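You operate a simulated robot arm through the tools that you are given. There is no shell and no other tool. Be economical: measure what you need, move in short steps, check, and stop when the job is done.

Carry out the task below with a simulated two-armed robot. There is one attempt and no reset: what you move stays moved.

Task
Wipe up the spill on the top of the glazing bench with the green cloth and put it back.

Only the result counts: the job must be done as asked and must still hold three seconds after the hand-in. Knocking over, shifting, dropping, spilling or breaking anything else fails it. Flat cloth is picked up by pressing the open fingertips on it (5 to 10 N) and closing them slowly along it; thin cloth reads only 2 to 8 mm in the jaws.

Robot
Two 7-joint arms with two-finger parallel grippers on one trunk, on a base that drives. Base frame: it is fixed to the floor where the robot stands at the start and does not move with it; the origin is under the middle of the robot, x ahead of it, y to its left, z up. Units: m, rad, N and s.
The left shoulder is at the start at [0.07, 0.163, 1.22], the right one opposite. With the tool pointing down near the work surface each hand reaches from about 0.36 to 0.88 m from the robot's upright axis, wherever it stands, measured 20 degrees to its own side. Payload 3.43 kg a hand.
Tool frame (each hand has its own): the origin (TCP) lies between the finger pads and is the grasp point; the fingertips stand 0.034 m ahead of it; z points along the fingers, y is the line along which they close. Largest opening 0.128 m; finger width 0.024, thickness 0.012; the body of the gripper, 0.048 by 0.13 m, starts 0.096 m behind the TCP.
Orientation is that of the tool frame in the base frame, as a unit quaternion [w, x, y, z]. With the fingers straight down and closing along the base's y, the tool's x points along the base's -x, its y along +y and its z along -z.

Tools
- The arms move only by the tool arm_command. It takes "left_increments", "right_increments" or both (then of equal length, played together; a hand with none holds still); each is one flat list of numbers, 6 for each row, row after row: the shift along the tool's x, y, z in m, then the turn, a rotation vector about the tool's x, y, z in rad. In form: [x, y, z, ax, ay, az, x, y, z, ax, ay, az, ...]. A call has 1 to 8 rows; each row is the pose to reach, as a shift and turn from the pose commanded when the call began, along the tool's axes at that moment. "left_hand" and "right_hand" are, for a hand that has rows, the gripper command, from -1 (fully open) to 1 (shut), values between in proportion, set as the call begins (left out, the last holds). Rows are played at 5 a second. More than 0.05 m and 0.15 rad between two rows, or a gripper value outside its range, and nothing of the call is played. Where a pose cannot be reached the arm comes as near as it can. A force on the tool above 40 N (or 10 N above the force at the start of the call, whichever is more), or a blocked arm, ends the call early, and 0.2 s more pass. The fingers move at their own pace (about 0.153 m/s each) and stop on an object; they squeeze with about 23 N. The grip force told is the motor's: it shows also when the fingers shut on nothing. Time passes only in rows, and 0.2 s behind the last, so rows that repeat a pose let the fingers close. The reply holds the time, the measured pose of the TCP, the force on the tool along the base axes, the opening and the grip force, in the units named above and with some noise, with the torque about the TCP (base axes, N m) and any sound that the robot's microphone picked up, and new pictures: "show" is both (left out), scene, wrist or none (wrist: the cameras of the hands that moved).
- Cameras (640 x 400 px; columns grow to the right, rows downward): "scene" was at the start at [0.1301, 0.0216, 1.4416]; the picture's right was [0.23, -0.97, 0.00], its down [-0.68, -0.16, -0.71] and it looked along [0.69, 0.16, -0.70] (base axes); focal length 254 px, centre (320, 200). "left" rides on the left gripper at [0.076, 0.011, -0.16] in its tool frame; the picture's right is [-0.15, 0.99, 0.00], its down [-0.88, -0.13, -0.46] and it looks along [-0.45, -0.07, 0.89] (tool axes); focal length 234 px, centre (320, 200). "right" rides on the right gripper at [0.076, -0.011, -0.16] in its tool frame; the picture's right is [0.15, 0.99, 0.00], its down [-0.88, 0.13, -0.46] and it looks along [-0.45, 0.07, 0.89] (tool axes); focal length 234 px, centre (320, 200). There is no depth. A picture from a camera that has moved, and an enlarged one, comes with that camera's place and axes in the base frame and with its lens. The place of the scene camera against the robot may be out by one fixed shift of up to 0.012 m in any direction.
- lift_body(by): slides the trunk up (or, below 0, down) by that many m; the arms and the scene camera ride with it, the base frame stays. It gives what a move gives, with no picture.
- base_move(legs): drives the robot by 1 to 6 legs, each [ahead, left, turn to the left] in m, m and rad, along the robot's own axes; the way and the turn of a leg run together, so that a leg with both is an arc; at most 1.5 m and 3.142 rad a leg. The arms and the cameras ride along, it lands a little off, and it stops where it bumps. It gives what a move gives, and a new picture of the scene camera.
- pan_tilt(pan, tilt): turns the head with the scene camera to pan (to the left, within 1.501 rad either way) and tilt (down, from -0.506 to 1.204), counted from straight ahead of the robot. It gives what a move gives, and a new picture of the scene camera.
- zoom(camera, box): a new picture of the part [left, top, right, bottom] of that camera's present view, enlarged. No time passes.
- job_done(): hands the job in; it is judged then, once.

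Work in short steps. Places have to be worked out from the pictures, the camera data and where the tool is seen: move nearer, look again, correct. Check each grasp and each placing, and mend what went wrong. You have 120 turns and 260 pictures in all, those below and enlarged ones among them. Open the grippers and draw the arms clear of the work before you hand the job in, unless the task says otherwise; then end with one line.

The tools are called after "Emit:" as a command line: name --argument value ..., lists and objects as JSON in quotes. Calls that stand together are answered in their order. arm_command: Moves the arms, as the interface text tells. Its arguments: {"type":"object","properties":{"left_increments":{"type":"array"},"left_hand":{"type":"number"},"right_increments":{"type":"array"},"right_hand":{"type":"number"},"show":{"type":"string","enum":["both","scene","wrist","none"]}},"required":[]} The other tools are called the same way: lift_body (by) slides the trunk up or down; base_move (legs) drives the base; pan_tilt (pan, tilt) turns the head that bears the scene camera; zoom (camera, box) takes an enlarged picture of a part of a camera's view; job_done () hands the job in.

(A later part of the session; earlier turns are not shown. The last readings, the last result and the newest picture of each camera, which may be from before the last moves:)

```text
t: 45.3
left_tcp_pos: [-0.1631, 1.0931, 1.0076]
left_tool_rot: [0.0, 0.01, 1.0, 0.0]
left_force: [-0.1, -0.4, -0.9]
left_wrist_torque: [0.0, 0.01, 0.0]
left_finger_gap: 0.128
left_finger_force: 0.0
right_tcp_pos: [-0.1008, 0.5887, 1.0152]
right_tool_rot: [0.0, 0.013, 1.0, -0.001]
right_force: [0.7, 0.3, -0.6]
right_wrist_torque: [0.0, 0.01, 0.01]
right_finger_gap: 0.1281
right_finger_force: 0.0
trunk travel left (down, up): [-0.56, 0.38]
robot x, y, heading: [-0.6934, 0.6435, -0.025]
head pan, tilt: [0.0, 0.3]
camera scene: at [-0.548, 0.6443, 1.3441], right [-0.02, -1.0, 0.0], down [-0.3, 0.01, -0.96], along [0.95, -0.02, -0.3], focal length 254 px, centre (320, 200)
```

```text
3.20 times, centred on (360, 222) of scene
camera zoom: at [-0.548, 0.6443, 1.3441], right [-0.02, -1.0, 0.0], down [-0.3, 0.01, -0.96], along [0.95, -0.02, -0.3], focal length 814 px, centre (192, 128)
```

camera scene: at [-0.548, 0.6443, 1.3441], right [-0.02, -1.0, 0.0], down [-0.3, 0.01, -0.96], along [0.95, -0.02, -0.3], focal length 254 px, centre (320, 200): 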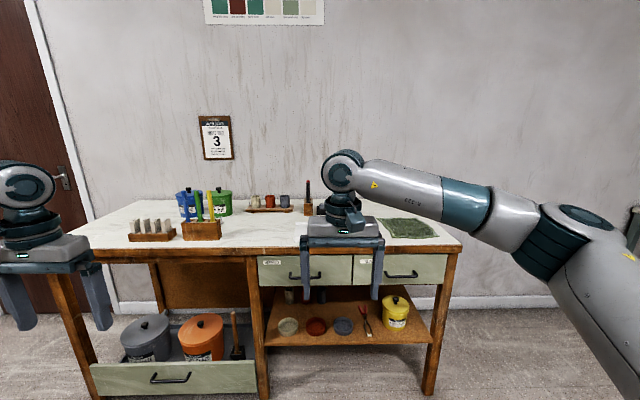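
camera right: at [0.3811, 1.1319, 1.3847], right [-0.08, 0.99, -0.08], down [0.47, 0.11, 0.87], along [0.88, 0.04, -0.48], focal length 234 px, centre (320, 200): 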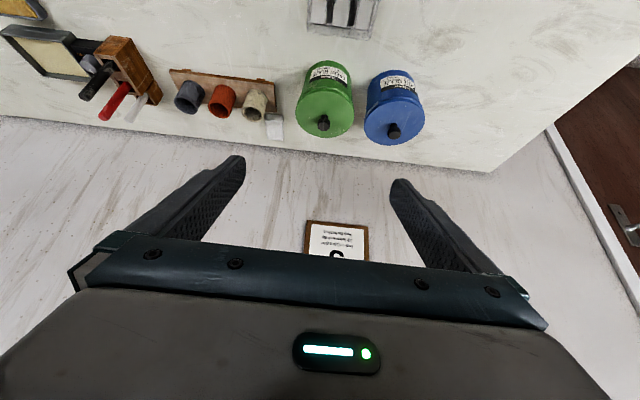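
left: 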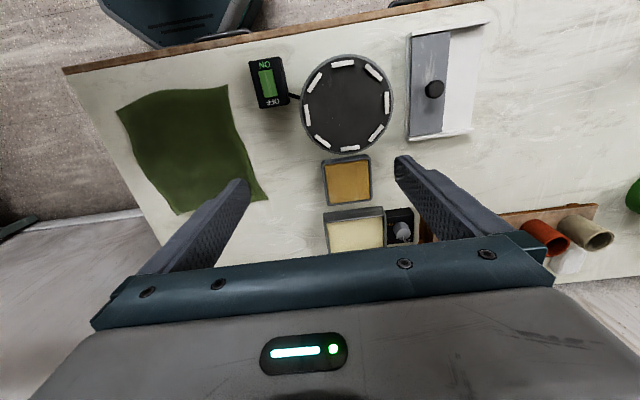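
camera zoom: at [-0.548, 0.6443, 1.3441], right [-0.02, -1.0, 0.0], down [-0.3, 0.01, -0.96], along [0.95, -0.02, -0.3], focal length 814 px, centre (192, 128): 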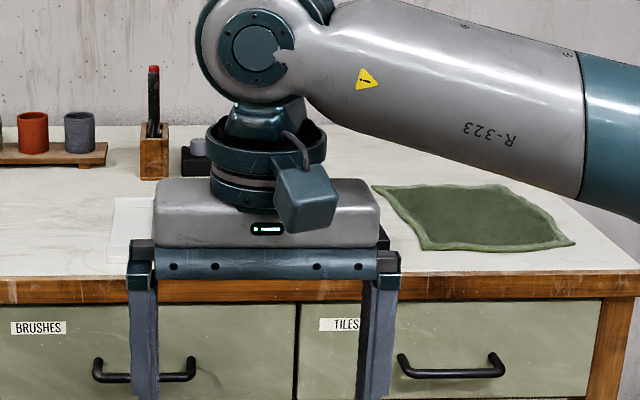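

Everywhere else looks clean, so the spill is likely under the cloth. I'll raise a bit and drive up so the cloth is in front of the right hand.

Emit:
lift_body --by 0.22

Emit:
base_move --legs '[[0, -0.19, 0.025], [0.6, 0, 0]]'

Emit:
pan_tilt --pan -0.2 --tilt 0.9

Emit:
zoom --camera "right" --box '[0, 0, 640, 400]'

```text
t: 47.6
left_tcp_pos: [-0.1628, 1.0937, 1.2279]
left_tool_rot: [0.001, 0.011, 1.0, 0.0]
left_force: [-0.5, 0.0, -0.9]
left_wrist_torque: [-0.03, -0.01, -0.01]
left_finger_gap: 0.1278
left_finger_force: 0.1
right_tcp_pos: [-0.1008, 0.5878, 1.236]
right_tool_rot: [0.001, 0.013, 1.0, 0.0]
right_force: [-0.6, 0.1, -0.1]
right_wrist_torque: [-0.02, 0.02, -0.01]
right_finger_gap: 0.1279
right_finger_force: 0.2
trunk travel left (down, up): [-0.78, 0.16]
robot x, y, heading: [-0.6893, 0.6464, -0.023]
head pan, tilt: [0.0, 0.3]
```

```text
t: 52.2
left_tcp_pos: [0.4358, 0.9112, 1.228]
left_tool_rot: [0.001, 0.004, 1.0, 0.0]
left_force: [-0.2, 0.1, 0.5]
left_wrist_torque: [-0.03, -0.02, 0.01]
left_finger_gap: 0.128
left_finger_force: 0.2
right_tcp_pos: [0.507, 0.4083, 1.2355]
right_tool_rot: [0.0, 0.004, 1.0, 0.0]
right_force: [0.2, 0.9, 0.9]
right_wrist_torque: [-0.03, -0.02, -0.03]
right_finger_gap: 0.128
right_finger_force: 0.0
trunk travel left (down, up): [-0.78, 0.16]
robot x, y, heading: [-0.081, 0.4597, -0.01]
head pan, tilt: [0.0, 0.3]
camera scene: at [0.0588, 0.458, 1.5642], right [-0.01, -1.0, 0.0], down [-0.3, 0.0, -0.96], along [0.96, -0.01, -0.3], focal length 254 px, centre (320, 200)
```

scene: 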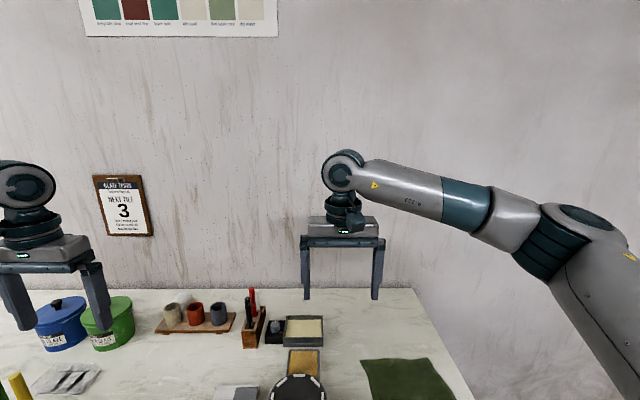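

```text
t: 53.2
left_tcp_pos: [0.4381, 0.9108, 1.2273]
left_tool_rot: [0.0, 0.002, 1.0, 0.0]
left_force: [0.5, -0.6, -0.1]
left_wrist_torque: [-0.03, 0.0, -0.03]
left_finger_gap: 0.1277
left_finger_force: 0.1
right_tcp_pos: [0.5068, 0.408, 1.2359]
right_tool_rot: [0.0, 0.005, 1.0, 0.0]
right_force: [0.3, 1.0, -0.2]
right_wrist_torque: [-0.01, 0.0, -0.03]
right_finger_gap: 0.1283
right_finger_force: 0.0
trunk travel left (down, up): [-0.78, 0.16]
robot x, y, heading: [-0.083, 0.4573, -0.008]
head pan, tilt: [-0.201, 0.901]
camera scene: at [0.0399, 0.4431, 1.5119], right [-0.21, -0.98, 0.0], down [-0.77, 0.16, -0.62], along [0.61, -0.13, -0.78], focal length 254 px, centre (320, 200)
```

scene: 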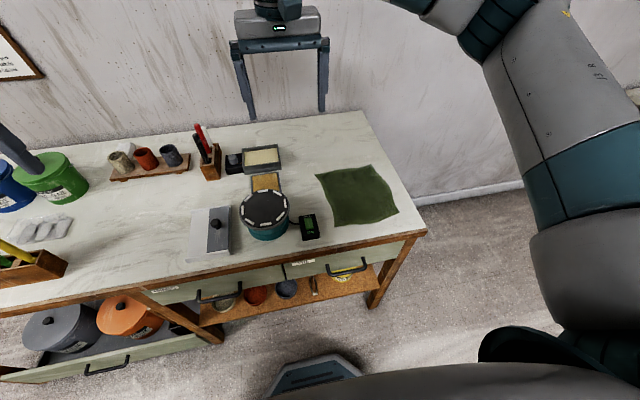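

```text
1.00 times, centred on (320, 200) of right (not enlarged: the box is as wide or as high as the picture)
camera zoom: at [0.4314, 0.3989, 1.3952], right [-0.14, 0.99, 0.0], down [0.88, 0.12, 0.46], along [0.45, 0.06, -0.89], focal length 234 px, centre (320, 200)
```

zoom: 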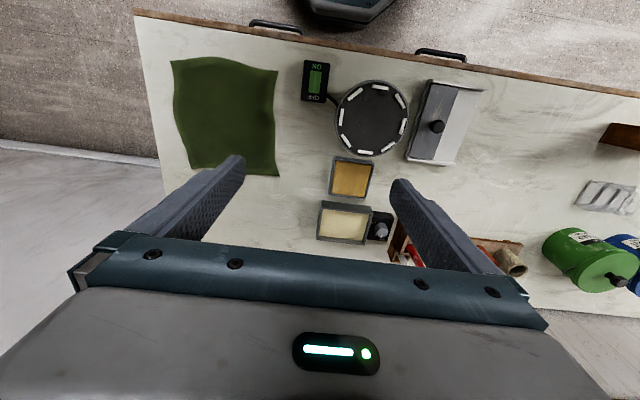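

The cloth spans about x 0.43–0.655, y 0.10–0.32. I'll bring the right hand over its centre, half-open, and down near it.

Emit:
arm_command --right_increments '[-0.01, -0.048, 0, 0, 0, 0, -0.02, -0.096, 0, 0, 0, 0, -0.03, -0.144, 0, 0, 0, 0, -0.038, -0.192, 0, 0, 0, 0, -0.038, -0.192, 0.05, 0, 0, 0, -0.038, -0.192, 0.1, 0, 0, 0, -0.038, -0.192, 0.15, 0, 0, 0, -0.038, -0.192, 0.2, 0, 0, 0]' --right_hand 0.0

```text
t: 55.0
left_tcp_pos: [0.4387, 0.9117, 1.2276]
left_tool_rot: [-0.001, 0.003, 1.0, 0.0]
left_force: [-0.6, 0.0, -0.5]
left_wrist_torque: [-0.03, 0.04, -0.02]
left_finger_gap: 0.1279
left_finger_force: 0.1
right_tcp_pos: [0.5448, 0.2181, 1.0359]
right_tool_rot: [0.0, 0.004, 1.0, 0.0]
right_force: [0.8, -0.6, 0.4]
right_wrist_torque: [-0.01, -0.01, 0.0]
right_finger_gap: 0.064
right_finger_force: 0.1
trunk travel left (down, up): [-0.78, 0.16]
robot x, y, heading: [-0.0857, 0.4588, -0.006]
head pan, tilt: [-0.201, 0.901]
camera scene: at [0.0415, 0.4429, 1.5118], right [-0.21, -0.98, 0.0], down [-0.77, 0.16, -0.62], along [0.61, -0.13, -0.78], focal length 254 px, centre (320, 200)
camera right: at [0.4683, 0.2085, 1.1954], right [-0.14, 0.99, 0.0], down [0.88, 0.12, 0.46], along [0.45, 0.06, -0.89], focal length 234 px, centre (320, 200)
```

scene: 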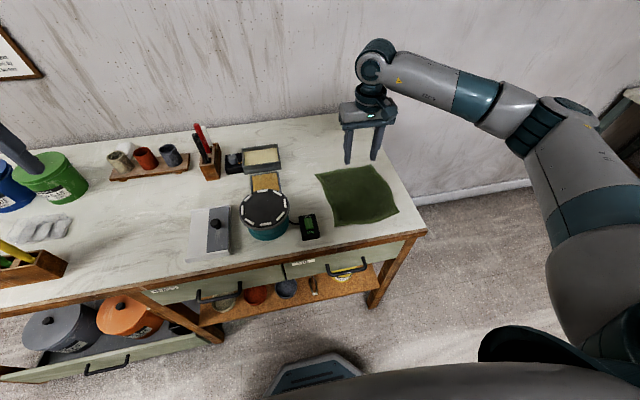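
right: 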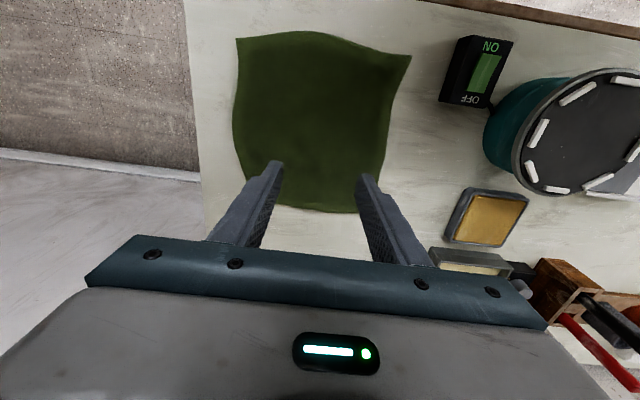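

Geometry confirmed (bench top ≈0.86). Descending to near contact.

Emit:
arm_command --right_increments '[0, 0, 0.04, 0, 0, 0, 0, 0, 0.08, 0, 0, 0, 0, 0, 0.11, 0, 0, 0, 0, 0, 0.12, 0, 0, 0, 0, 0, 0.127, 0, 0, 0, 0, 0, 0.132, 0, 0, 0]' --show "none"

```text
t: 56.4
left_tcp_pos: [0.4383, 0.9124, 1.2281]
left_tool_rot: [0.0, 0.003, 1.0, 0.0]
left_force: [0.5, 0.4, -0.2]
left_wrist_torque: [-0.01, 0.01, -0.01]
left_finger_gap: 0.128
left_finger_force: 0.1
right_tcp_pos: [0.5427, 0.2163, 0.9054]
right_tool_rot: [0.0, 0.005, 1.0, -0.001]
right_force: [0.2, 0.9, 0.8]
right_wrist_torque: [0.04, 0.0, -0.02]
right_finger_gap: 0.0639
right_finger_force: 0.0
trunk travel left (down, up): [-0.78, 0.16]
robot x, y, heading: [-0.0834, 0.4569, -0.01]
head pan, tilt: [-0.201, 0.901]
```

No contact at tip height 0.871; stepping down by 2 mm per row.

Emit:
arm_command --right_increments '[0, 0, 0.002, 0, 0, 0, 0, 0, 0.004, 0, 0, 0, 0, 0, 0.006, 0, 0, 0, 0, 0, 0.008, 0, 0, 0]' --show "wrist"

```text
t: 57.4
left_tcp_pos: [0.4365, 0.9119, 1.229]
left_tool_rot: [0.001, 0.003, 1.0, 0.0]
left_force: [-0.6, 0.0, 0.3]
left_wrist_torque: [0.01, -0.02, -0.03]
left_finger_gap: 0.1279
left_finger_force: 0.1
right_tcp_pos: [0.5439, 0.2166, 0.8971]
right_tool_rot: [0.002, 0.005, 1.0, 0.0]
right_force: [2.4, -1.3, 8.5]
right_wrist_torque: [-0.03, -0.03, 0.0]
right_finger_gap: 0.064
right_finger_force: 0.0
trunk travel left (down, up): [-0.78, 0.16]
robot x, y, heading: [-0.0837, 0.4534, -0.008]
head pan, tilt: [-0.201, 0.901]
camera right: at [0.467, 0.2068, 1.0565], right [-0.14, 0.99, 0.0], down [0.88, 0.12, 0.46], along [0.45, 0.06, -0.89], focal length 234 px, centre (320, 200)
```

right: 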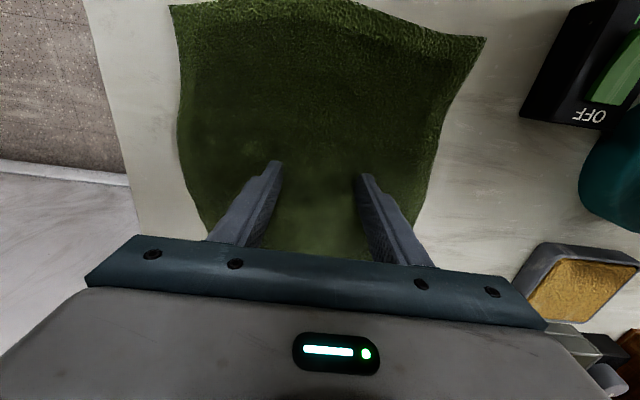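

8.5 N of contact — right in the range. Closing in stages while pressed.

Emit:
arm_command --right_increments '[0, 0, 0, 0, 0, 0]' --right_hand 0.25 --show "none"

Emit:
arm_command --right_increments '[0, 0, 0, 0, 0, 0]' --right_hand 0.5 --show "none"

Emit:
arm_command --right_increments '[0, 0, 0, 0, 0, 0]' --right_hand 0.75 --show "none"

Emit:
arm_command --right_increments '[0, 0, 0, 0, 0, 0, 0, 0, 0, 0, 0, 0, 0, 0, 0, 0, 0, 0]' --right_hand 1.0 --show "wrist"

```text
t: 57.8
left_tcp_pos: [0.4379, 0.9128, 1.2292]
left_tool_rot: [0.001, 0.003, 1.0, 0.0]
left_force: [-0.4, -1.2, -0.1]
left_wrist_torque: [-0.01, -0.01, -0.01]
left_finger_gap: 0.1279
left_finger_force: 0.0
right_tcp_pos: [0.5425, 0.2169, 0.8974]
right_tool_rot: [0.001, 0.004, 1.0, 0.0]
right_force: [0.4, -0.7, 13.2]
right_wrist_torque: [0.01, -0.05, 0.0]
right_finger_gap: 0.0473
right_finger_force: 0.0
trunk travel left (down, up): [-0.78, 0.16]
robot x, y, heading: [-0.0819, 0.4557, -0.005]
head pan, tilt: [-0.201, 0.901]
```

```text
t: 58.2
left_tcp_pos: [0.4359, 0.9123, 1.2285]
left_tool_rot: [0.0, 0.004, 1.0, 0.0]
left_force: [0.8, 0.3, -0.1]
left_wrist_torque: [-0.02, -0.02, -0.03]
left_finger_gap: 0.128
left_finger_force: 0.0
right_tcp_pos: [0.5429, 0.2169, 0.897]
right_tool_rot: [0.001, 0.005, 1.0, 0.0]
right_force: [-0.3, 0.3, 13.6]
right_wrist_torque: [0.0, -0.02, 0.01]
right_finger_gap: 0.0308
right_finger_force: 0.0
trunk travel left (down, up): [-0.78, 0.16]
robot x, y, heading: [-0.0853, 0.4544, -0.011]
head pan, tilt: [-0.201, 0.901]
```

```text
t: 58.6
left_tcp_pos: [0.4369, 0.9118, 1.2282]
left_tool_rot: [0.001, 0.004, 1.0, 0.0]
left_force: [-0.6, -0.5, -1.1]
left_wrist_torque: [-0.01, -0.04, 0.0]
left_finger_gap: 0.1282
left_finger_force: 0.0
right_tcp_pos: [0.5417, 0.2162, 0.8957]
right_tool_rot: [0.0, 0.004, 1.0, 0.0]
right_force: [0.7, 0.0, 15.5]
right_wrist_torque: [0.0, -0.03, 0.0]
right_finger_gap: 0.0146
right_finger_force: 0.2
trunk travel left (down, up): [-0.78, 0.16]
robot x, y, heading: [-0.0825, 0.4582, -0.008]
head pan, tilt: [-0.201, 0.901]
```

```text
t: 59.4
left_tcp_pos: [0.4369, 0.9115, 1.2281]
left_tool_rot: [0.002, 0.003, 1.0, 0.0]
left_force: [0.2, -0.2, 0.8]
left_wrist_torque: [-0.01, -0.03, 0.03]
left_finger_gap: 0.1283
left_finger_force: 0.0
right_tcp_pos: [0.5429, 0.216, 0.8965]
right_tool_rot: [0.001, 0.005, 1.0, 0.0]
right_force: [0.6, -0.4, 16.5]
right_wrist_torque: [0.01, -0.01, 0.0]
right_finger_gap: 0.0054
right_finger_force: 23.3
trunk travel left (down, up): [-0.78, 0.16]
robot x, y, heading: [-0.0799, 0.4555, -0.007]
head pan, tilt: [-0.201, 0.901]
camera right: at [0.4661, 0.2072, 1.0562], right [-0.14, 0.99, 0.0], down [0.88, 0.12, 0.46], along [0.45, 0.06, -0.89], focal length 234 px, centre (320, 200)
```

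right: 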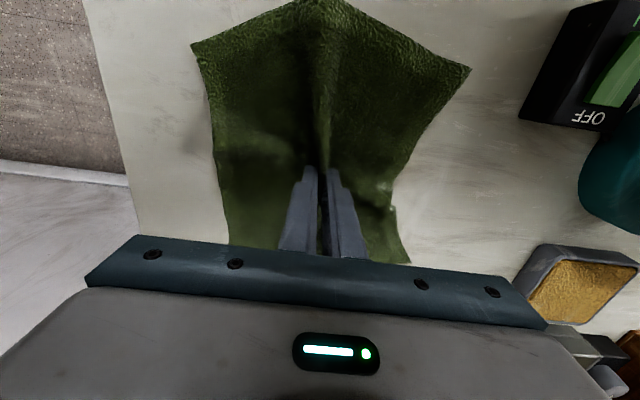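

Gap 5.4 mm with cloth bunched between the fingers — grasped. Lifting slowly 0.2 m and looking underneath.

Emit:
arm_command --right_increments '[0, 0, -0.02, 0, 0, 0, 0, 0, -0.05, 0, 0, 0, 0, 0, -0.09, 0, 0, 0, 0, 0, -0.13, 0, 0, 0, 0, 0, -0.17, 0, 0, 0, 0, 0, -0.21, 0, 0, 0, 0, 0, -0.24, 0, 0, 0]'

Emit:
zoom --camera "scene" --box '[270, 140, 430, 240]'

```text
t: 61.0
left_tcp_pos: [0.4372, 0.9111, 1.2287]
left_tool_rot: [0.0, 0.004, 1.0, 0.0]
left_force: [0.0, 0.2, -0.5]
left_wrist_torque: [-0.05, 0.02, -0.03]
left_finger_gap: 0.128
left_finger_force: 0.0
right_tcp_pos: [0.5406, 0.219, 1.1381]
right_tool_rot: [0.0, 0.004, 1.0, 0.0]
right_force: [0.6, 0.2, -0.4]
right_wrist_torque: [-0.01, 0.02, -0.01]
right_finger_gap: 0.0051
right_finger_force: 22.6
trunk travel left (down, up): [-0.78, 0.16]
robot x, y, heading: [-0.0847, 0.4575, -0.005]
head pan, tilt: [-0.201, 0.901]
camera scene: at [0.0399, 0.4435, 1.5118], right [-0.21, -0.98, 0.0], down [-0.77, 0.16, -0.62], along [0.61, -0.13, -0.78], focal length 254 px, centre (320, 200)
camera right: at [0.4657, 0.2088, 1.2965], right [-0.14, 0.99, 0.0], down [0.88, 0.12, 0.46], along [0.45, 0.06, -0.89], focal length 234 px, centre (320, 200)
```

scene: 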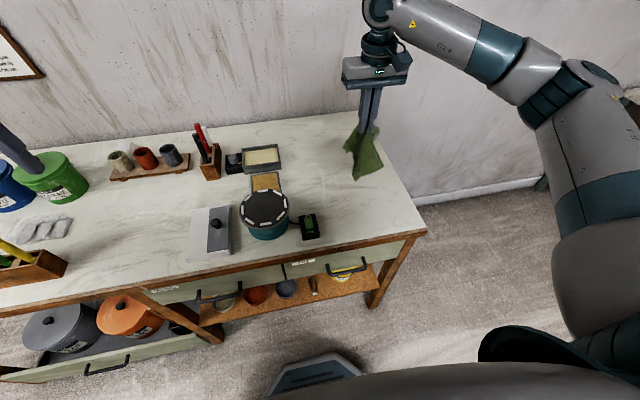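
right: 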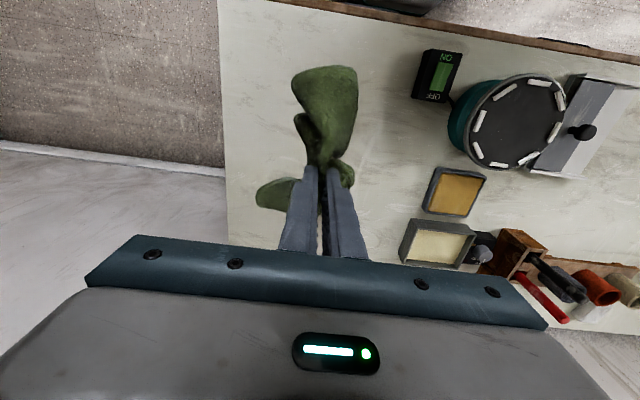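

```text
4.00 times, centred on (350, 190) of scene
camera zoom: at [0.0399, 0.4435, 1.5118], right [-0.21, -0.98, 0.0], down [-0.77, 0.16, -0.62], along [0.61, -0.13, -0.78], focal length 1018 px, centre (200, 240)
```

zoom: 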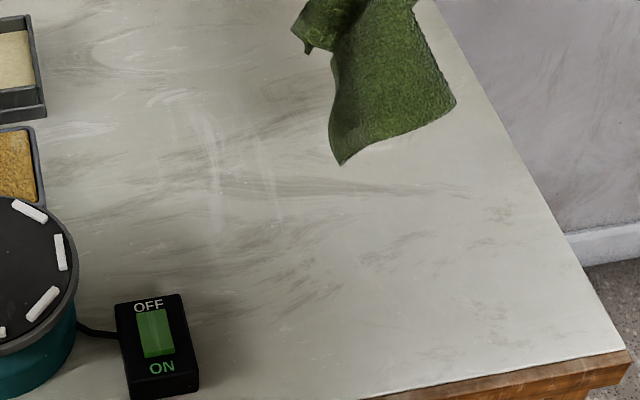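

Cloth is in hand. Nothing evident under it; zoom the wrist camera there.

Emit:
zoom --camera "right" --box '[215, 0, 455, 150]'

Emit:
zoom --camera "right" --box '[340, 60, 580, 210]'

Emit:
zoom --camera "left" --box '[0, 0, 640, 400]'

```text
2.67 times, centred on (335, 75) of right
camera zoom: at [0.4657, 0.2088, 1.2965], right [-0.14, 0.99, 0.0], down [0.88, 0.12, 0.46], along [0.45, 0.06, -0.89], focal length 624 px, centre (280, 533)
```

zoom: 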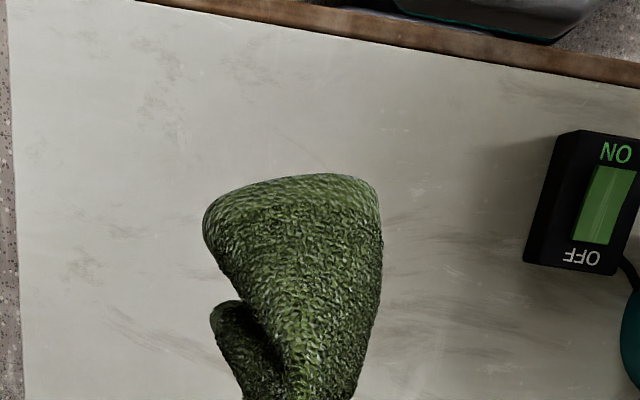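

```text
2.67 times, centred on (460, 135) of right
camera zoom: at [0.4657, 0.2088, 1.2965], right [-0.14, 0.99, 0.0], down [0.88, 0.12, 0.46], along [0.45, 0.06, -0.89], focal length 624 px, centre (-53, 373)
```

zoom: 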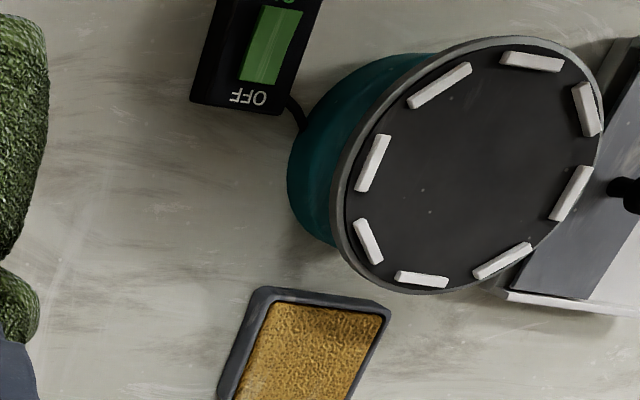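

```text
1.00 times, centred on (320, 200) of left (not enlarged: the box is as wide or as high as the picture)
camera zoom: at [0.3606, 0.924, 1.388], right [0.15, 0.99, 0.0], down [0.88, -0.14, 0.46], along [0.45, -0.07, -0.89], focal length 234 px, centre (320, 200)
```

zoom: 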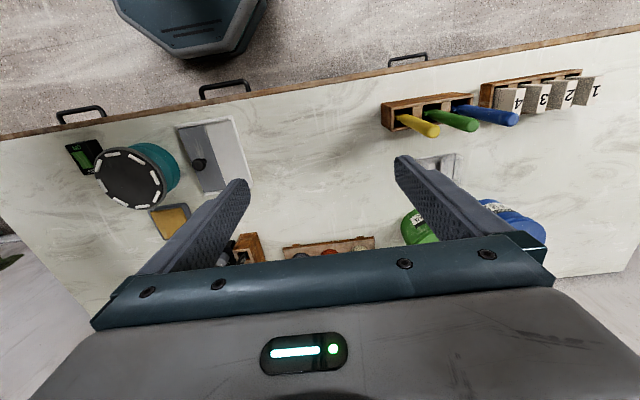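

Still nothing clear. I'll inspect the open centre and left areas zoomed from the left wrist camera.

Emit:
zoom --camera "left" --box '[230, 70, 430, 195]'

Emit:
zoom --camera "left" --box '[440, 60, 640, 185]'

Emit:
zoom --camera "left" --box '[220, 170, 440, 307]'

```text
3.20 times, centred on (330, 132) of left
camera zoom: at [0.3606, 0.924, 1.388], right [0.15, 0.99, 0.0], down [0.88, -0.14, 0.46], along [0.45, -0.07, -0.89], focal length 749 px, centre (288, 416)
```

zoom: 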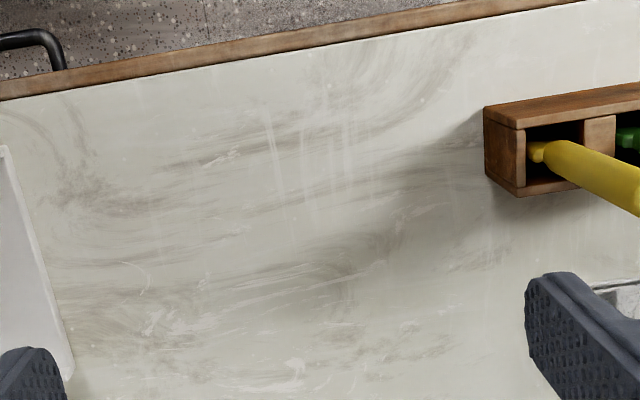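

```text
3.20 times, centred on (540, 122) of left
camera zoom: at [0.3606, 0.924, 1.388], right [0.15, 0.99, 0.0], down [0.88, -0.14, 0.46], along [0.45, -0.07, -0.89], focal length 749 px, centre (-384, 448)
```

zoom: 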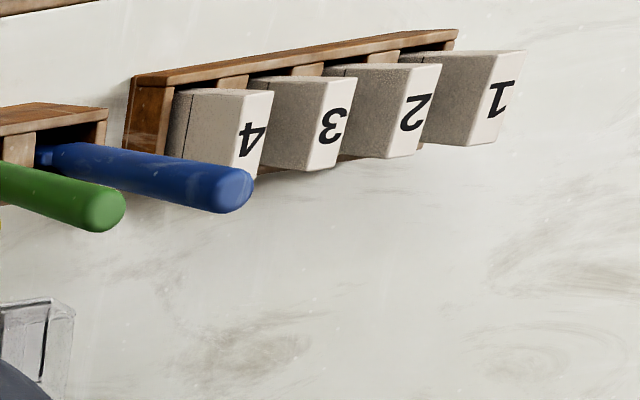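

```text
2.91 times, centred on (330, 238) of left
camera zoom: at [0.3606, 0.924, 1.388], right [0.15, 0.99, 0.0], down [0.88, -0.14, 0.46], along [0.45, -0.07, -0.89], focal length 681 px, centre (291, 88)
```

zoom: 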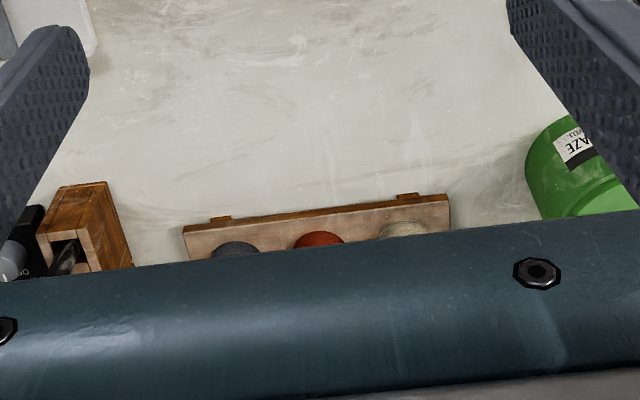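

One grey blotch near (0.62, 1.37) stands out a bit from the marble streaks. I'll raise, back off (drawer clearance), and bring the left wrist camera close to that end.

Emit:
lift_body --by 0.16

Emit:
base_move --legs '[[-0.19, 0, 0], [0, 0.5, 0]]'

Emit:
arm_command --left_increments '[-0.045, 0, 0, 0, 0, 0, -0.09, 0, 0, 0, 0, 0, -0.135, 0, 0, 0, 0, 0, -0.17, 0, 0.03, 0, 0, 0, -0.2, 0, 0.06, 0, 0, 0, -0.2, 0, 0.1, 0, 0, 0]' --show "wrist"

```text
t: 62.8
left_tcp_pos: [0.4382, 0.9122, 1.3894]
left_tool_rot: [0.001, 0.003, 1.0, 0.0]
left_force: [0.2, 0.3, 1.4]
left_wrist_torque: [0.04, 0.0, 0.04]
left_finger_gap: 0.1282
left_finger_force: 0.2
right_tcp_pos: [0.5406, 0.2175, 1.297]
right_tool_rot: [0.0, 0.005, 1.0, 0.0]
right_force: [0.2, -0.3, 0.2]
right_wrist_torque: [-0.02, 0.02, 0.0]
right_finger_gap: 0.0052
right_finger_force: 23.3
trunk travel left (down, up): [-0.94, 0.0]
robot x, y, heading: [-0.0861, 0.4568, -0.01]
head pan, tilt: [-0.201, 0.901]
```

```text
t: 66.9
left_tcp_pos: [0.2641, 1.4016, 1.3878]
left_tool_rot: [-0.001, 0.011, 1.0, 0.001]
left_force: [0.1, -0.1, -1.1]
left_wrist_torque: [0.04, -0.03, -0.04]
left_finger_gap: 0.128
left_finger_force: 0.0
right_tcp_pos: [0.3583, 0.7069, 1.2951]
right_tool_rot: [0.0, 0.011, 1.0, 0.001]
right_force: [-0.3, 0.1, -0.6]
right_wrist_torque: [0.04, 0.0, 0.03]
right_finger_gap: 0.0049
right_finger_force: 22.9
trunk travel left (down, up): [-0.94, 0.0]
robot x, y, heading: [-0.2611, 0.9566, -0.02]
head pan, tilt: [-0.201, 0.901]
camera scene: at [-0.1404, 0.9382, 1.6718], right [-0.22, -0.98, 0.0], down [-0.76, 0.17, -0.62], along [0.61, -0.14, -0.78], focal length 254 px, centre (320, 200)
```

scene: 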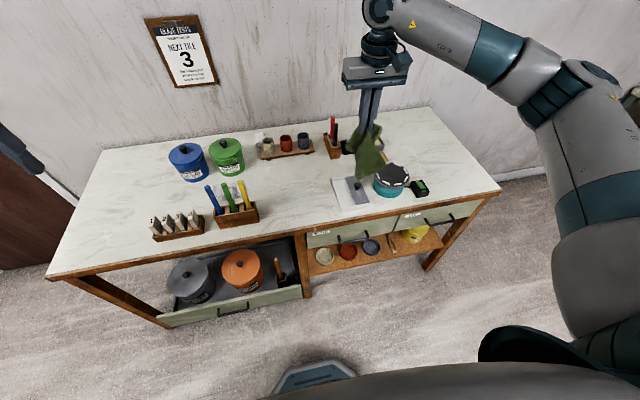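

```text
t: 68.3
left_tcp_pos: [0.4652, 1.4014, 1.2886]
left_tool_rot: [0.001, 0.01, 1.0, 0.0]
left_force: [-0.3, 0.7, 0.5]
left_wrist_torque: [0.01, 0.0, 0.0]
left_finger_gap: 0.1283
left_finger_force: 0.2
right_tcp_pos: [0.3568, 0.7106, 1.2975]
right_tool_rot: [0.0, 0.011, 1.0, 0.0]
right_force: [-0.2, -0.2, -1.1]
right_wrist_torque: [-0.01, -0.01, 0.04]
right_finger_gap: 0.0054
right_finger_force: 23.3
trunk travel left (down, up): [-0.94, 0.0]
robot x, y, heading: [-0.2652, 0.9526, -0.021]
head pan, tilt: [-0.201, 0.901]
camera left: at [0.3885, 1.4133, 1.4493], right [0.17, 0.99, 0.0], down [0.88, -0.15, 0.46], along [0.45, -0.08, -0.89], focal length 234 px, centre (320, 200)
```

left: 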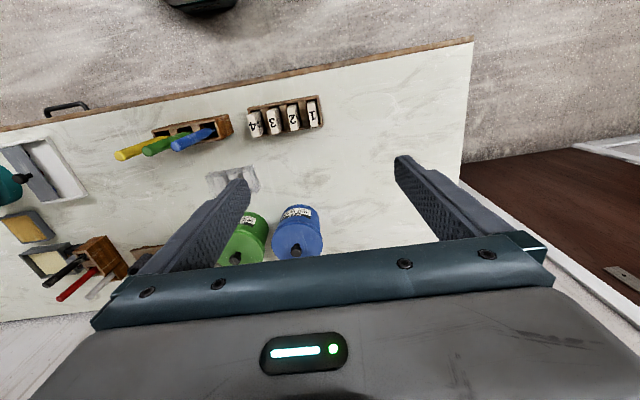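

Enlarge this view of the left end.

Emit:
zoom --camera "left" --box '[240, 110, 480, 260]'

Emit:
zoom --camera "left" --box '[20, 70, 260, 220]'

Emit:
zoom --camera "scene" --box '[160, 100, 400, 250]'

```text
2.67 times, centred on (360, 185) of left
camera zoom: at [0.3885, 1.4133, 1.4493], right [0.17, 0.99, 0.0], down [0.88, -0.15, 0.46], along [0.45, -0.08, -0.89], focal length 624 px, centre (213, 240)
```

zoom: 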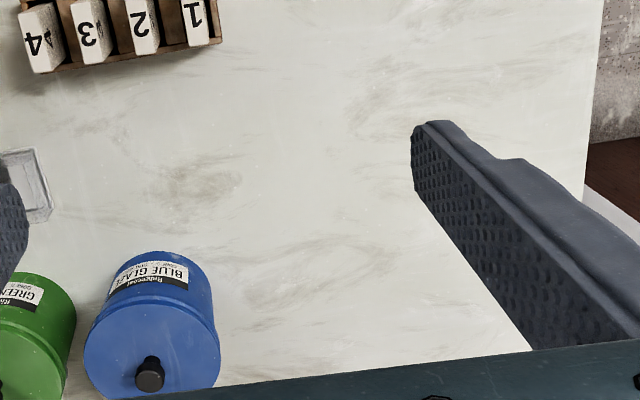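

```text
2.67 times, centred on (140, 145) of left
camera zoom: at [0.3885, 1.4133, 1.4493], right [0.17, 0.99, 0.0], down [0.88, -0.15, 0.46], along [0.45, -0.08, -0.89], focal length 624 px, centre (800, 347)
```

zoom: 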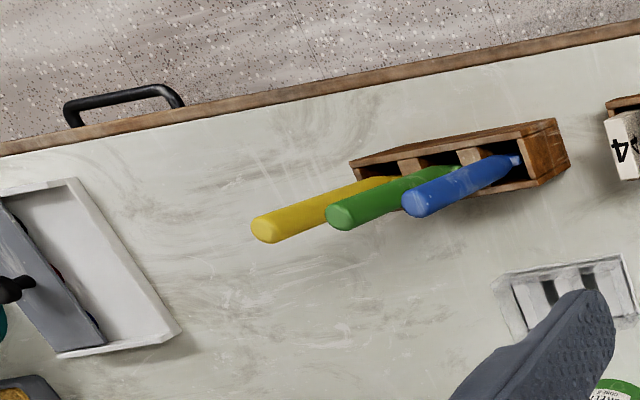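

```text
2.67 times, centred on (280, 175) of scene
camera zoom: at [-0.1403, 0.942, 1.6719], right [-0.22, -0.98, 0.0], down [-0.76, 0.17, -0.62], along [0.61, -0.14, -0.78], focal length 679 px, centre (427, 267)
```

zoom: 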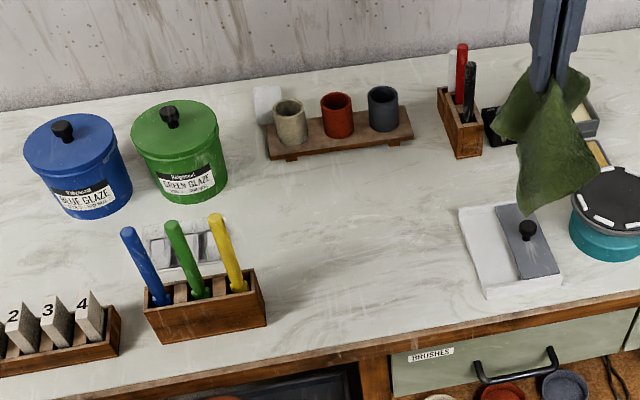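

I'll check the central area close up: drive right 0.45 so the left hand hovers over y≈0.93, then lower it.

Emit:
base_move --legs '[[0, -0.5, 0.02]]'

Emit:
arm_command --left_increments '[0, 0, 0.05, 0, 0, 0, 0, 0, 0.1, 0, 0, 0, 0, 0, 0.14, 0, 0, 0]' --show "wrist"

Emit:
zoom --camera "left" --box '[180, 30, 460, 205]'

```text
t: 71.2
left_tcp_pos: [0.4518, 0.9069, 1.2891]
left_tool_rot: [-0.001, 0.002, 1.0, -0.001]
left_force: [0.7, 0.8, 0.4]
left_wrist_torque: [-0.02, 0.02, 0.0]
left_finger_gap: 0.128
left_finger_force: 0.1
right_tcp_pos: [0.3547, 0.2155, 1.2963]
right_tool_rot: [0.0, 0.003, 1.0, -0.001]
right_force: [0.1, 1.3, -0.1]
right_wrist_torque: [-0.02, -0.02, 0.05]
right_finger_gap: 0.005
right_finger_force: 23.3
trunk travel left (down, up): [-0.94, 0.0]
robot x, y, heading: [-0.273, 0.4496, -0.006]
head pan, tilt: [-0.201, 0.901]
camera scene: at [-0.147, 0.4396, 1.6718], right [-0.21, -0.98, 0.0], down [-0.77, 0.16, -0.62], along [0.61, -0.13, -0.78], focal length 254 px, centre (320, 200)
```

scene: 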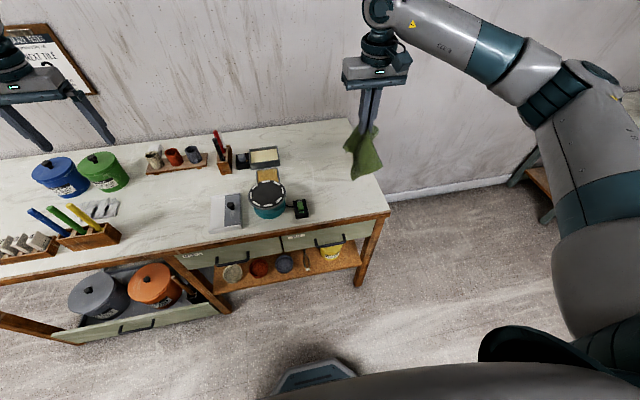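

```text
t: 72.0
left_tcp_pos: [0.4332, 0.9038, 1.1605]
left_tool_rot: [0.002, 0.002, 1.0, 0.0]
left_force: [-0.2, -0.5, 0.0]
left_wrist_torque: [0.03, 0.0, -0.02]
left_finger_gap: 0.1281
left_finger_force: 0.1
left hand out of reach, approached as far as the arm can: row 3
right_tcp_pos: [0.3528, 0.2124, 1.2962]
right_tool_rot: [-0.001, 0.003, 1.0, 0.0]
right_force: [-0.5, 0.9, 0.5]
right_wrist_torque: [-0.01, 0.01, 0.02]
right_finger_gap: 0.0051
right_finger_force: 23.3
trunk travel left (down, up): [-0.94, 0.0]
robot x, y, heading: [-0.2718, 0.4494, -0.005]
head pan, tilt: [-0.201, 0.901]
camera left: at [0.3555, 0.9163, 1.3199], right [0.15, 0.99, 0.0], down [0.88, -0.13, 0.46], along [0.46, -0.07, -0.89], focal length 234 px, centre (320, 200)
```

left: 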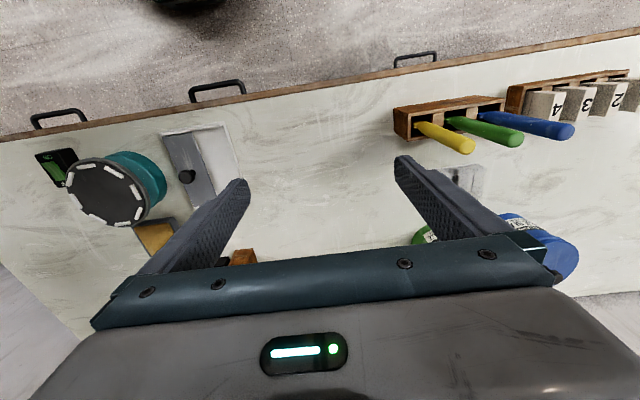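

```text
2.29 times, centred on (320, 118) of left
camera zoom: at [0.3555, 0.9163, 1.3199], right [0.15, 0.99, 0.0], down [0.88, -0.13, 0.46], along [0.46, -0.07, -0.89], focal length 535 px, centre (320, 389)
```

zoom: 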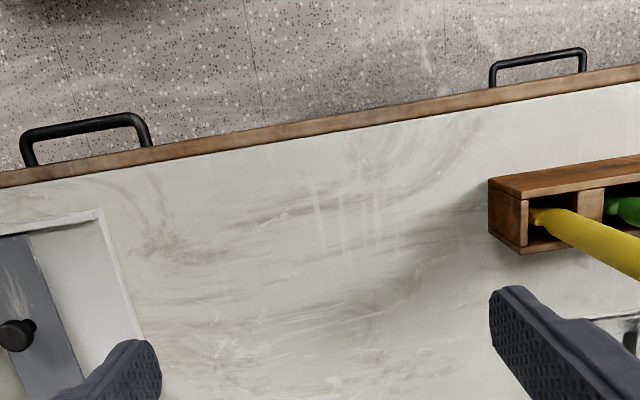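

The glazing bench might be another one. I'll look around and zoom on the other benches for signs and spills.

Emit:
base_move --legs '[[-0.45, 0, 0]]'

Emit:
pan_tilt --pan -1.2 --tilt 0.3

Emit:
zoom --camera "scene" --box '[160, 120, 400, 270]'

Emit:
zoom --camera "scene" --box '[360, 120, 600, 270]'

```text
t: 74.7
left_tcp_pos: [-0.0136, 0.91, 1.1579]
left_tool_rot: [0.001, 0.0, 1.0, -0.001]
left_force: [0.4, 1.2, 0.1]
left_wrist_torque: [-0.04, 0.02, -0.01]
left_finger_gap: 0.128
left_finger_force: 0.1
right_tcp_pos: [-0.0875, 0.2177, 1.2943]
right_tool_rot: [-0.001, 0.0, 1.0, 0.0]
right_force: [0.4, 1.5, -0.1]
right_wrist_torque: [0.04, 0.04, 0.01]
right_finger_gap: 0.0051
right_finger_force: 22.8
trunk travel left (down, up): [-0.94, 0.0]
robot x, y, heading: [-0.7159, 0.4522, -0.004]
head pan, tilt: [-0.201, 0.901]
camera scene: at [-0.5906, 0.4396, 1.6716], right [-0.2, -0.98, 0.0], down [-0.77, 0.16, -0.62], along [0.61, -0.12, -0.78], focal length 254 px, centre (320, 200)
```

scene: 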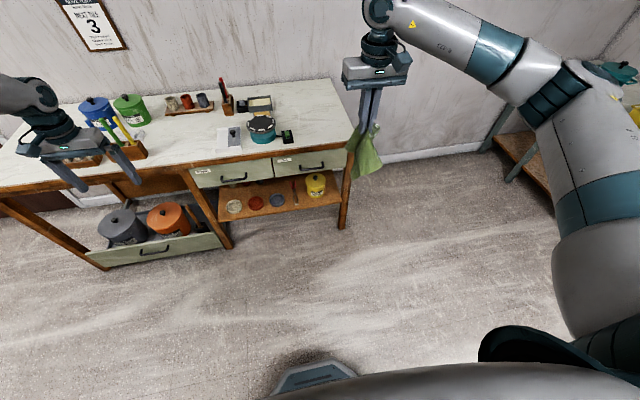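

```text
t: 76.0
left_tcp_pos: [-0.0146, 0.9107, 1.1598]
left_tool_rot: [0.002, 0.0, 1.0, 0.0]
left_force: [-0.6, 0.3, -0.2]
left_wrist_torque: [0.01, -0.02, 0.01]
left_finger_gap: 0.1279
left_finger_force: 0.2
right_tcp_pos: [-0.0908, 0.2181, 1.2964]
right_tool_rot: [0.0, 0.002, 1.0, 0.0]
right_force: [-0.3, 0.1, -0.3]
right_wrist_torque: [0.04, -0.04, 0.01]
right_finger_gap: 0.0053
right_finger_force: 22.3
trunk travel left (down, up): [-0.94, 0.0]
robot x, y, heading: [-0.7164, 0.4516, -0.003]
head pan, tilt: [-1.201, 0.3]
camera scene: at [-0.6326, 0.3677, 1.724], right [-0.93, -0.36, 0.0], down [-0.11, 0.28, -0.96], along [0.34, -0.89, -0.3], focal length 254 px, centre (320, 200)
```

scene: 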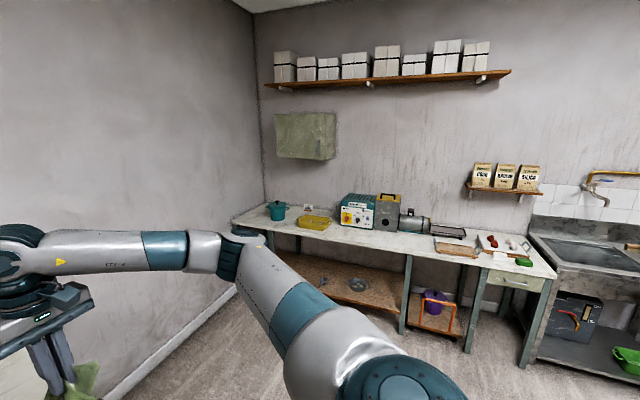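

```text
2.67 times, centred on (280, 195) of scene
camera zoom: at [-0.6326, 0.3677, 1.724], right [-0.93, -0.36, 0.0], down [-0.11, 0.28, -0.96], along [0.34, -0.89, -0.3], focal length 679 px, centre (427, 213)
```

zoom: 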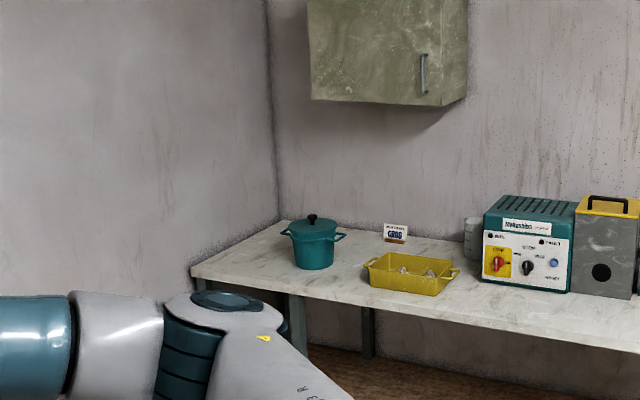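

```text
2.67 times, centred on (480, 195) of scene
camera zoom: at [-0.6326, 0.3677, 1.724], right [-0.93, -0.36, 0.0], down [-0.11, 0.28, -0.96], along [0.34, -0.89, -0.3], focal length 679 px, centre (-107, 213)
```

zoom: 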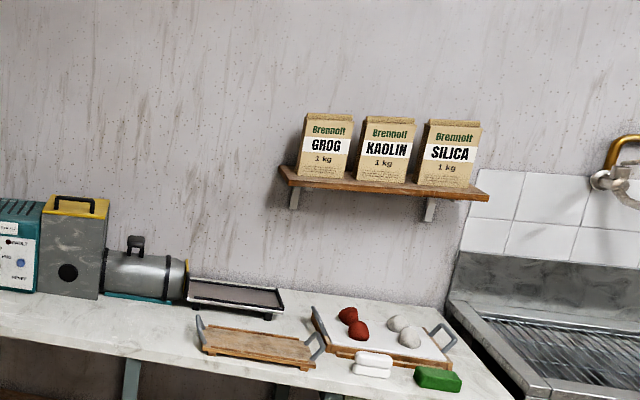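

That's the clay bench; no spill. Now the left side bench/shelving.

Emit:
pan_tilt --pan 1.5 --tilt 0.35

Emit:
zoom --camera "scene" --box '[0, 100, 300, 288]'

Emit:
zoom --camera "scene" --box '[0, 130, 120, 205]'

```text
t: 78.4
left_tcp_pos: [-0.0149, 0.911, 1.1591]
left_tool_rot: [0.002, 0.0, 1.0, -0.001]
left_force: [1.5, -0.9, -0.3]
left_wrist_torque: [0.0, 0.01, -0.01]
left_finger_gap: 0.128
left_finger_force: 0.1
right_tcp_pos: [-0.0897, 0.218, 1.2968]
right_tool_rot: [-0.001, 0.002, 1.0, 0.0]
right_force: [-0.4, 0.0, -0.1]
right_wrist_torque: [0.02, -0.02, -0.01]
right_finger_gap: 0.005
right_finger_force: 22.7
trunk travel left (down, up): [-0.94, 0.0]
robot x, y, heading: [-0.7185, 0.4547, -0.002]
head pan, tilt: [1.499, 0.351]
camera scene: at [-0.66, 0.5476, 1.7194], right [1.0, -0.07, 0.0], down [-0.03, -0.34, -0.94], along [0.07, 0.94, -0.34], focal length 254 px, centre (320, 200)
```

scene: 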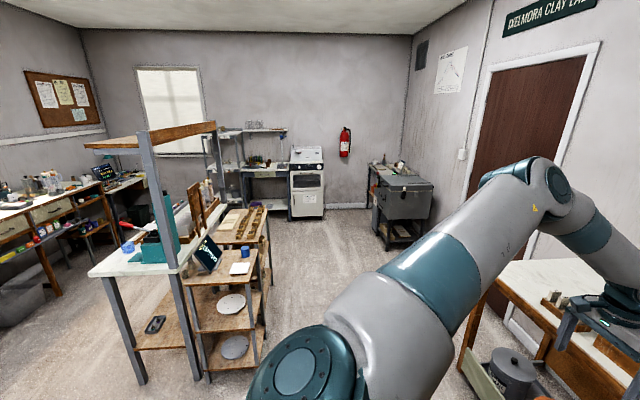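

```text
2.13 times, centred on (150, 194) of scene
camera zoom: at [-0.66, 0.5476, 1.7194], right [1.0, -0.07, 0.0], down [-0.03, -0.34, -0.94], along [0.07, 0.94, -0.34], focal length 542 px, centre (682, 213)
```

zoom: 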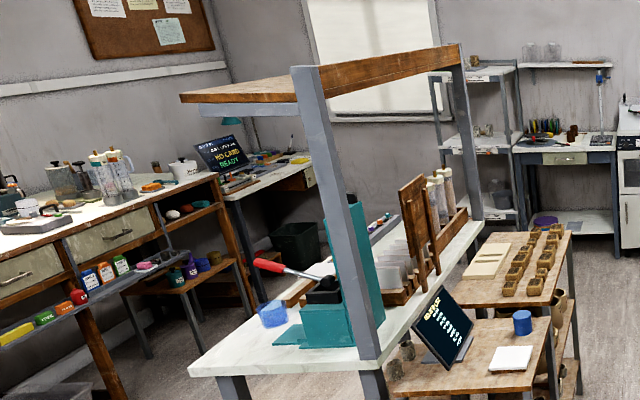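

```text
5.33 times, centred on (60, 168) of scene
camera zoom: at [-0.66, 0.5476, 1.7194], right [1.0, -0.07, 0.0], down [-0.03, -0.34, -0.94], along [0.07, 0.94, -0.34], focal length 1357 px, centre (1707, 373)
```

zoom: 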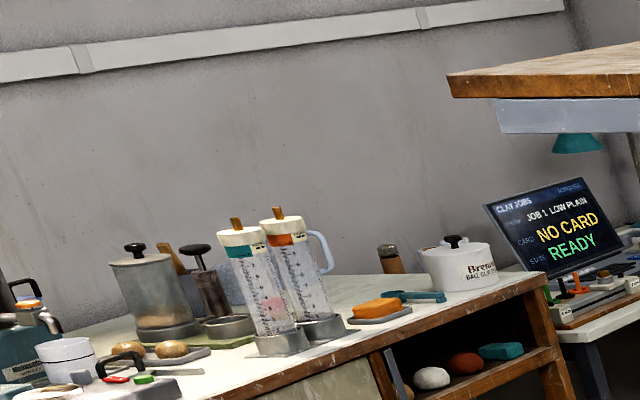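

This whole clay lab has one glazing bench (the first). The only unseen spot is behind the jars; I'll drive around the bench's left end and look along it.

Emit:
base_move --legs '[[0.37, 0, 0], [0, 1.45, 0], [0, 0.45, 0], [0.2, 0, 0], [0, 0, -1.57]]'

Emit:
pan_tilt --pan 0.5 --tilt 0.6

```text
t: 94.8
left_tcp_pos: [0.3234, 1.648, 1.1603]
left_tool_rot: [0.002, 0.7, 0.714, -0.002]
left_force: [1.0, -0.6, 0.0]
left_wrist_torque: [0.0, 0.0, 0.0]
left_finger_gap: 0.1281
left_finger_force: 0.0
right_tcp_pos: [-0.3701, 1.7117, 1.2954]
right_tool_rot: [0.0, 0.701, 0.713, 0.0]
right_force: [-0.2, 0.1, 0.4]
right_wrist_torque: [-0.03, 0.0, 0.08]
right_finger_gap: 0.0049
right_finger_force: 22.6
trunk travel left (down, up): [-0.94, 0.0]
robot x, y, heading: [-0.1447, 2.3425, -1.554]
head pan, tilt: [1.499, 0.351]
camera scene: at [-0.0528, 2.2907, 1.7194], right [-0.06, -1.0, 0.0], down [-0.34, 0.02, -0.94], along [0.94, -0.05, -0.34], focal length 254 px, centre (320, 200)
```

scene: 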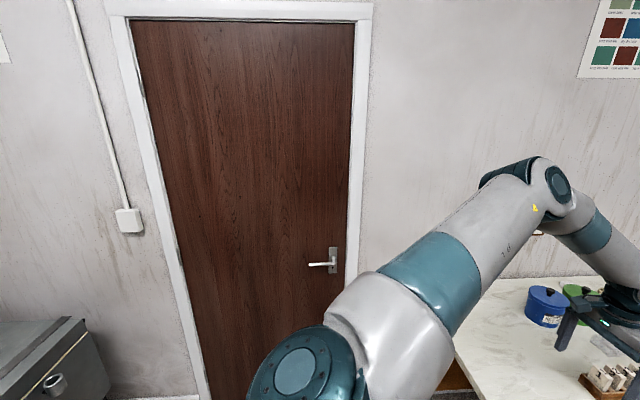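

```text
t: 96.0
left_tcp_pos: [0.3231, 1.6475, 1.1594]
left_tool_rot: [0.002, 0.701, 0.713, -0.001]
left_force: [-0.7, 0.0, 0.3]
left_wrist_torque: [-0.01, 0.02, -0.03]
left_finger_gap: 0.1284
left_finger_force: 0.1
right_tcp_pos: [-0.3703, 1.7113, 1.2967]
right_tool_rot: [0.0, 0.701, 0.713, -0.001]
right_force: [0.0, 0.5, 0.5]
right_wrist_torque: [-0.01, 0.03, 0.11]
right_finger_gap: 0.0049
right_finger_force: 23.1
trunk travel left (down, up): [-0.94, 0.0]
robot x, y, heading: [-0.1479, 2.3471, -1.551]
head pan, tilt: [0.499, 0.6]
camera scene: at [-0.1025, 2.219, 1.6966], right [-0.87, -0.49, 0.0], down [-0.28, 0.49, -0.82], along [0.41, -0.72, -0.57], focal length 254 px, centre (320, 200)
```

scene: 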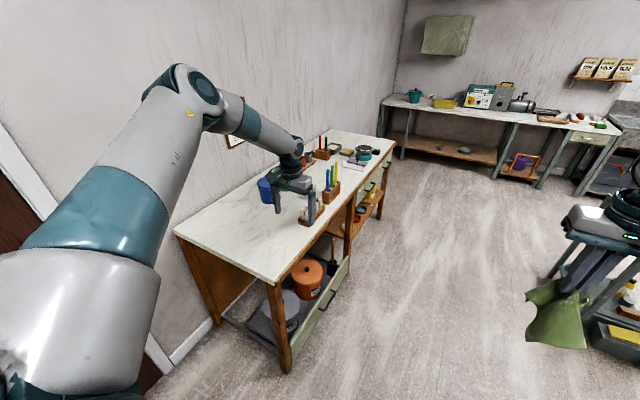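

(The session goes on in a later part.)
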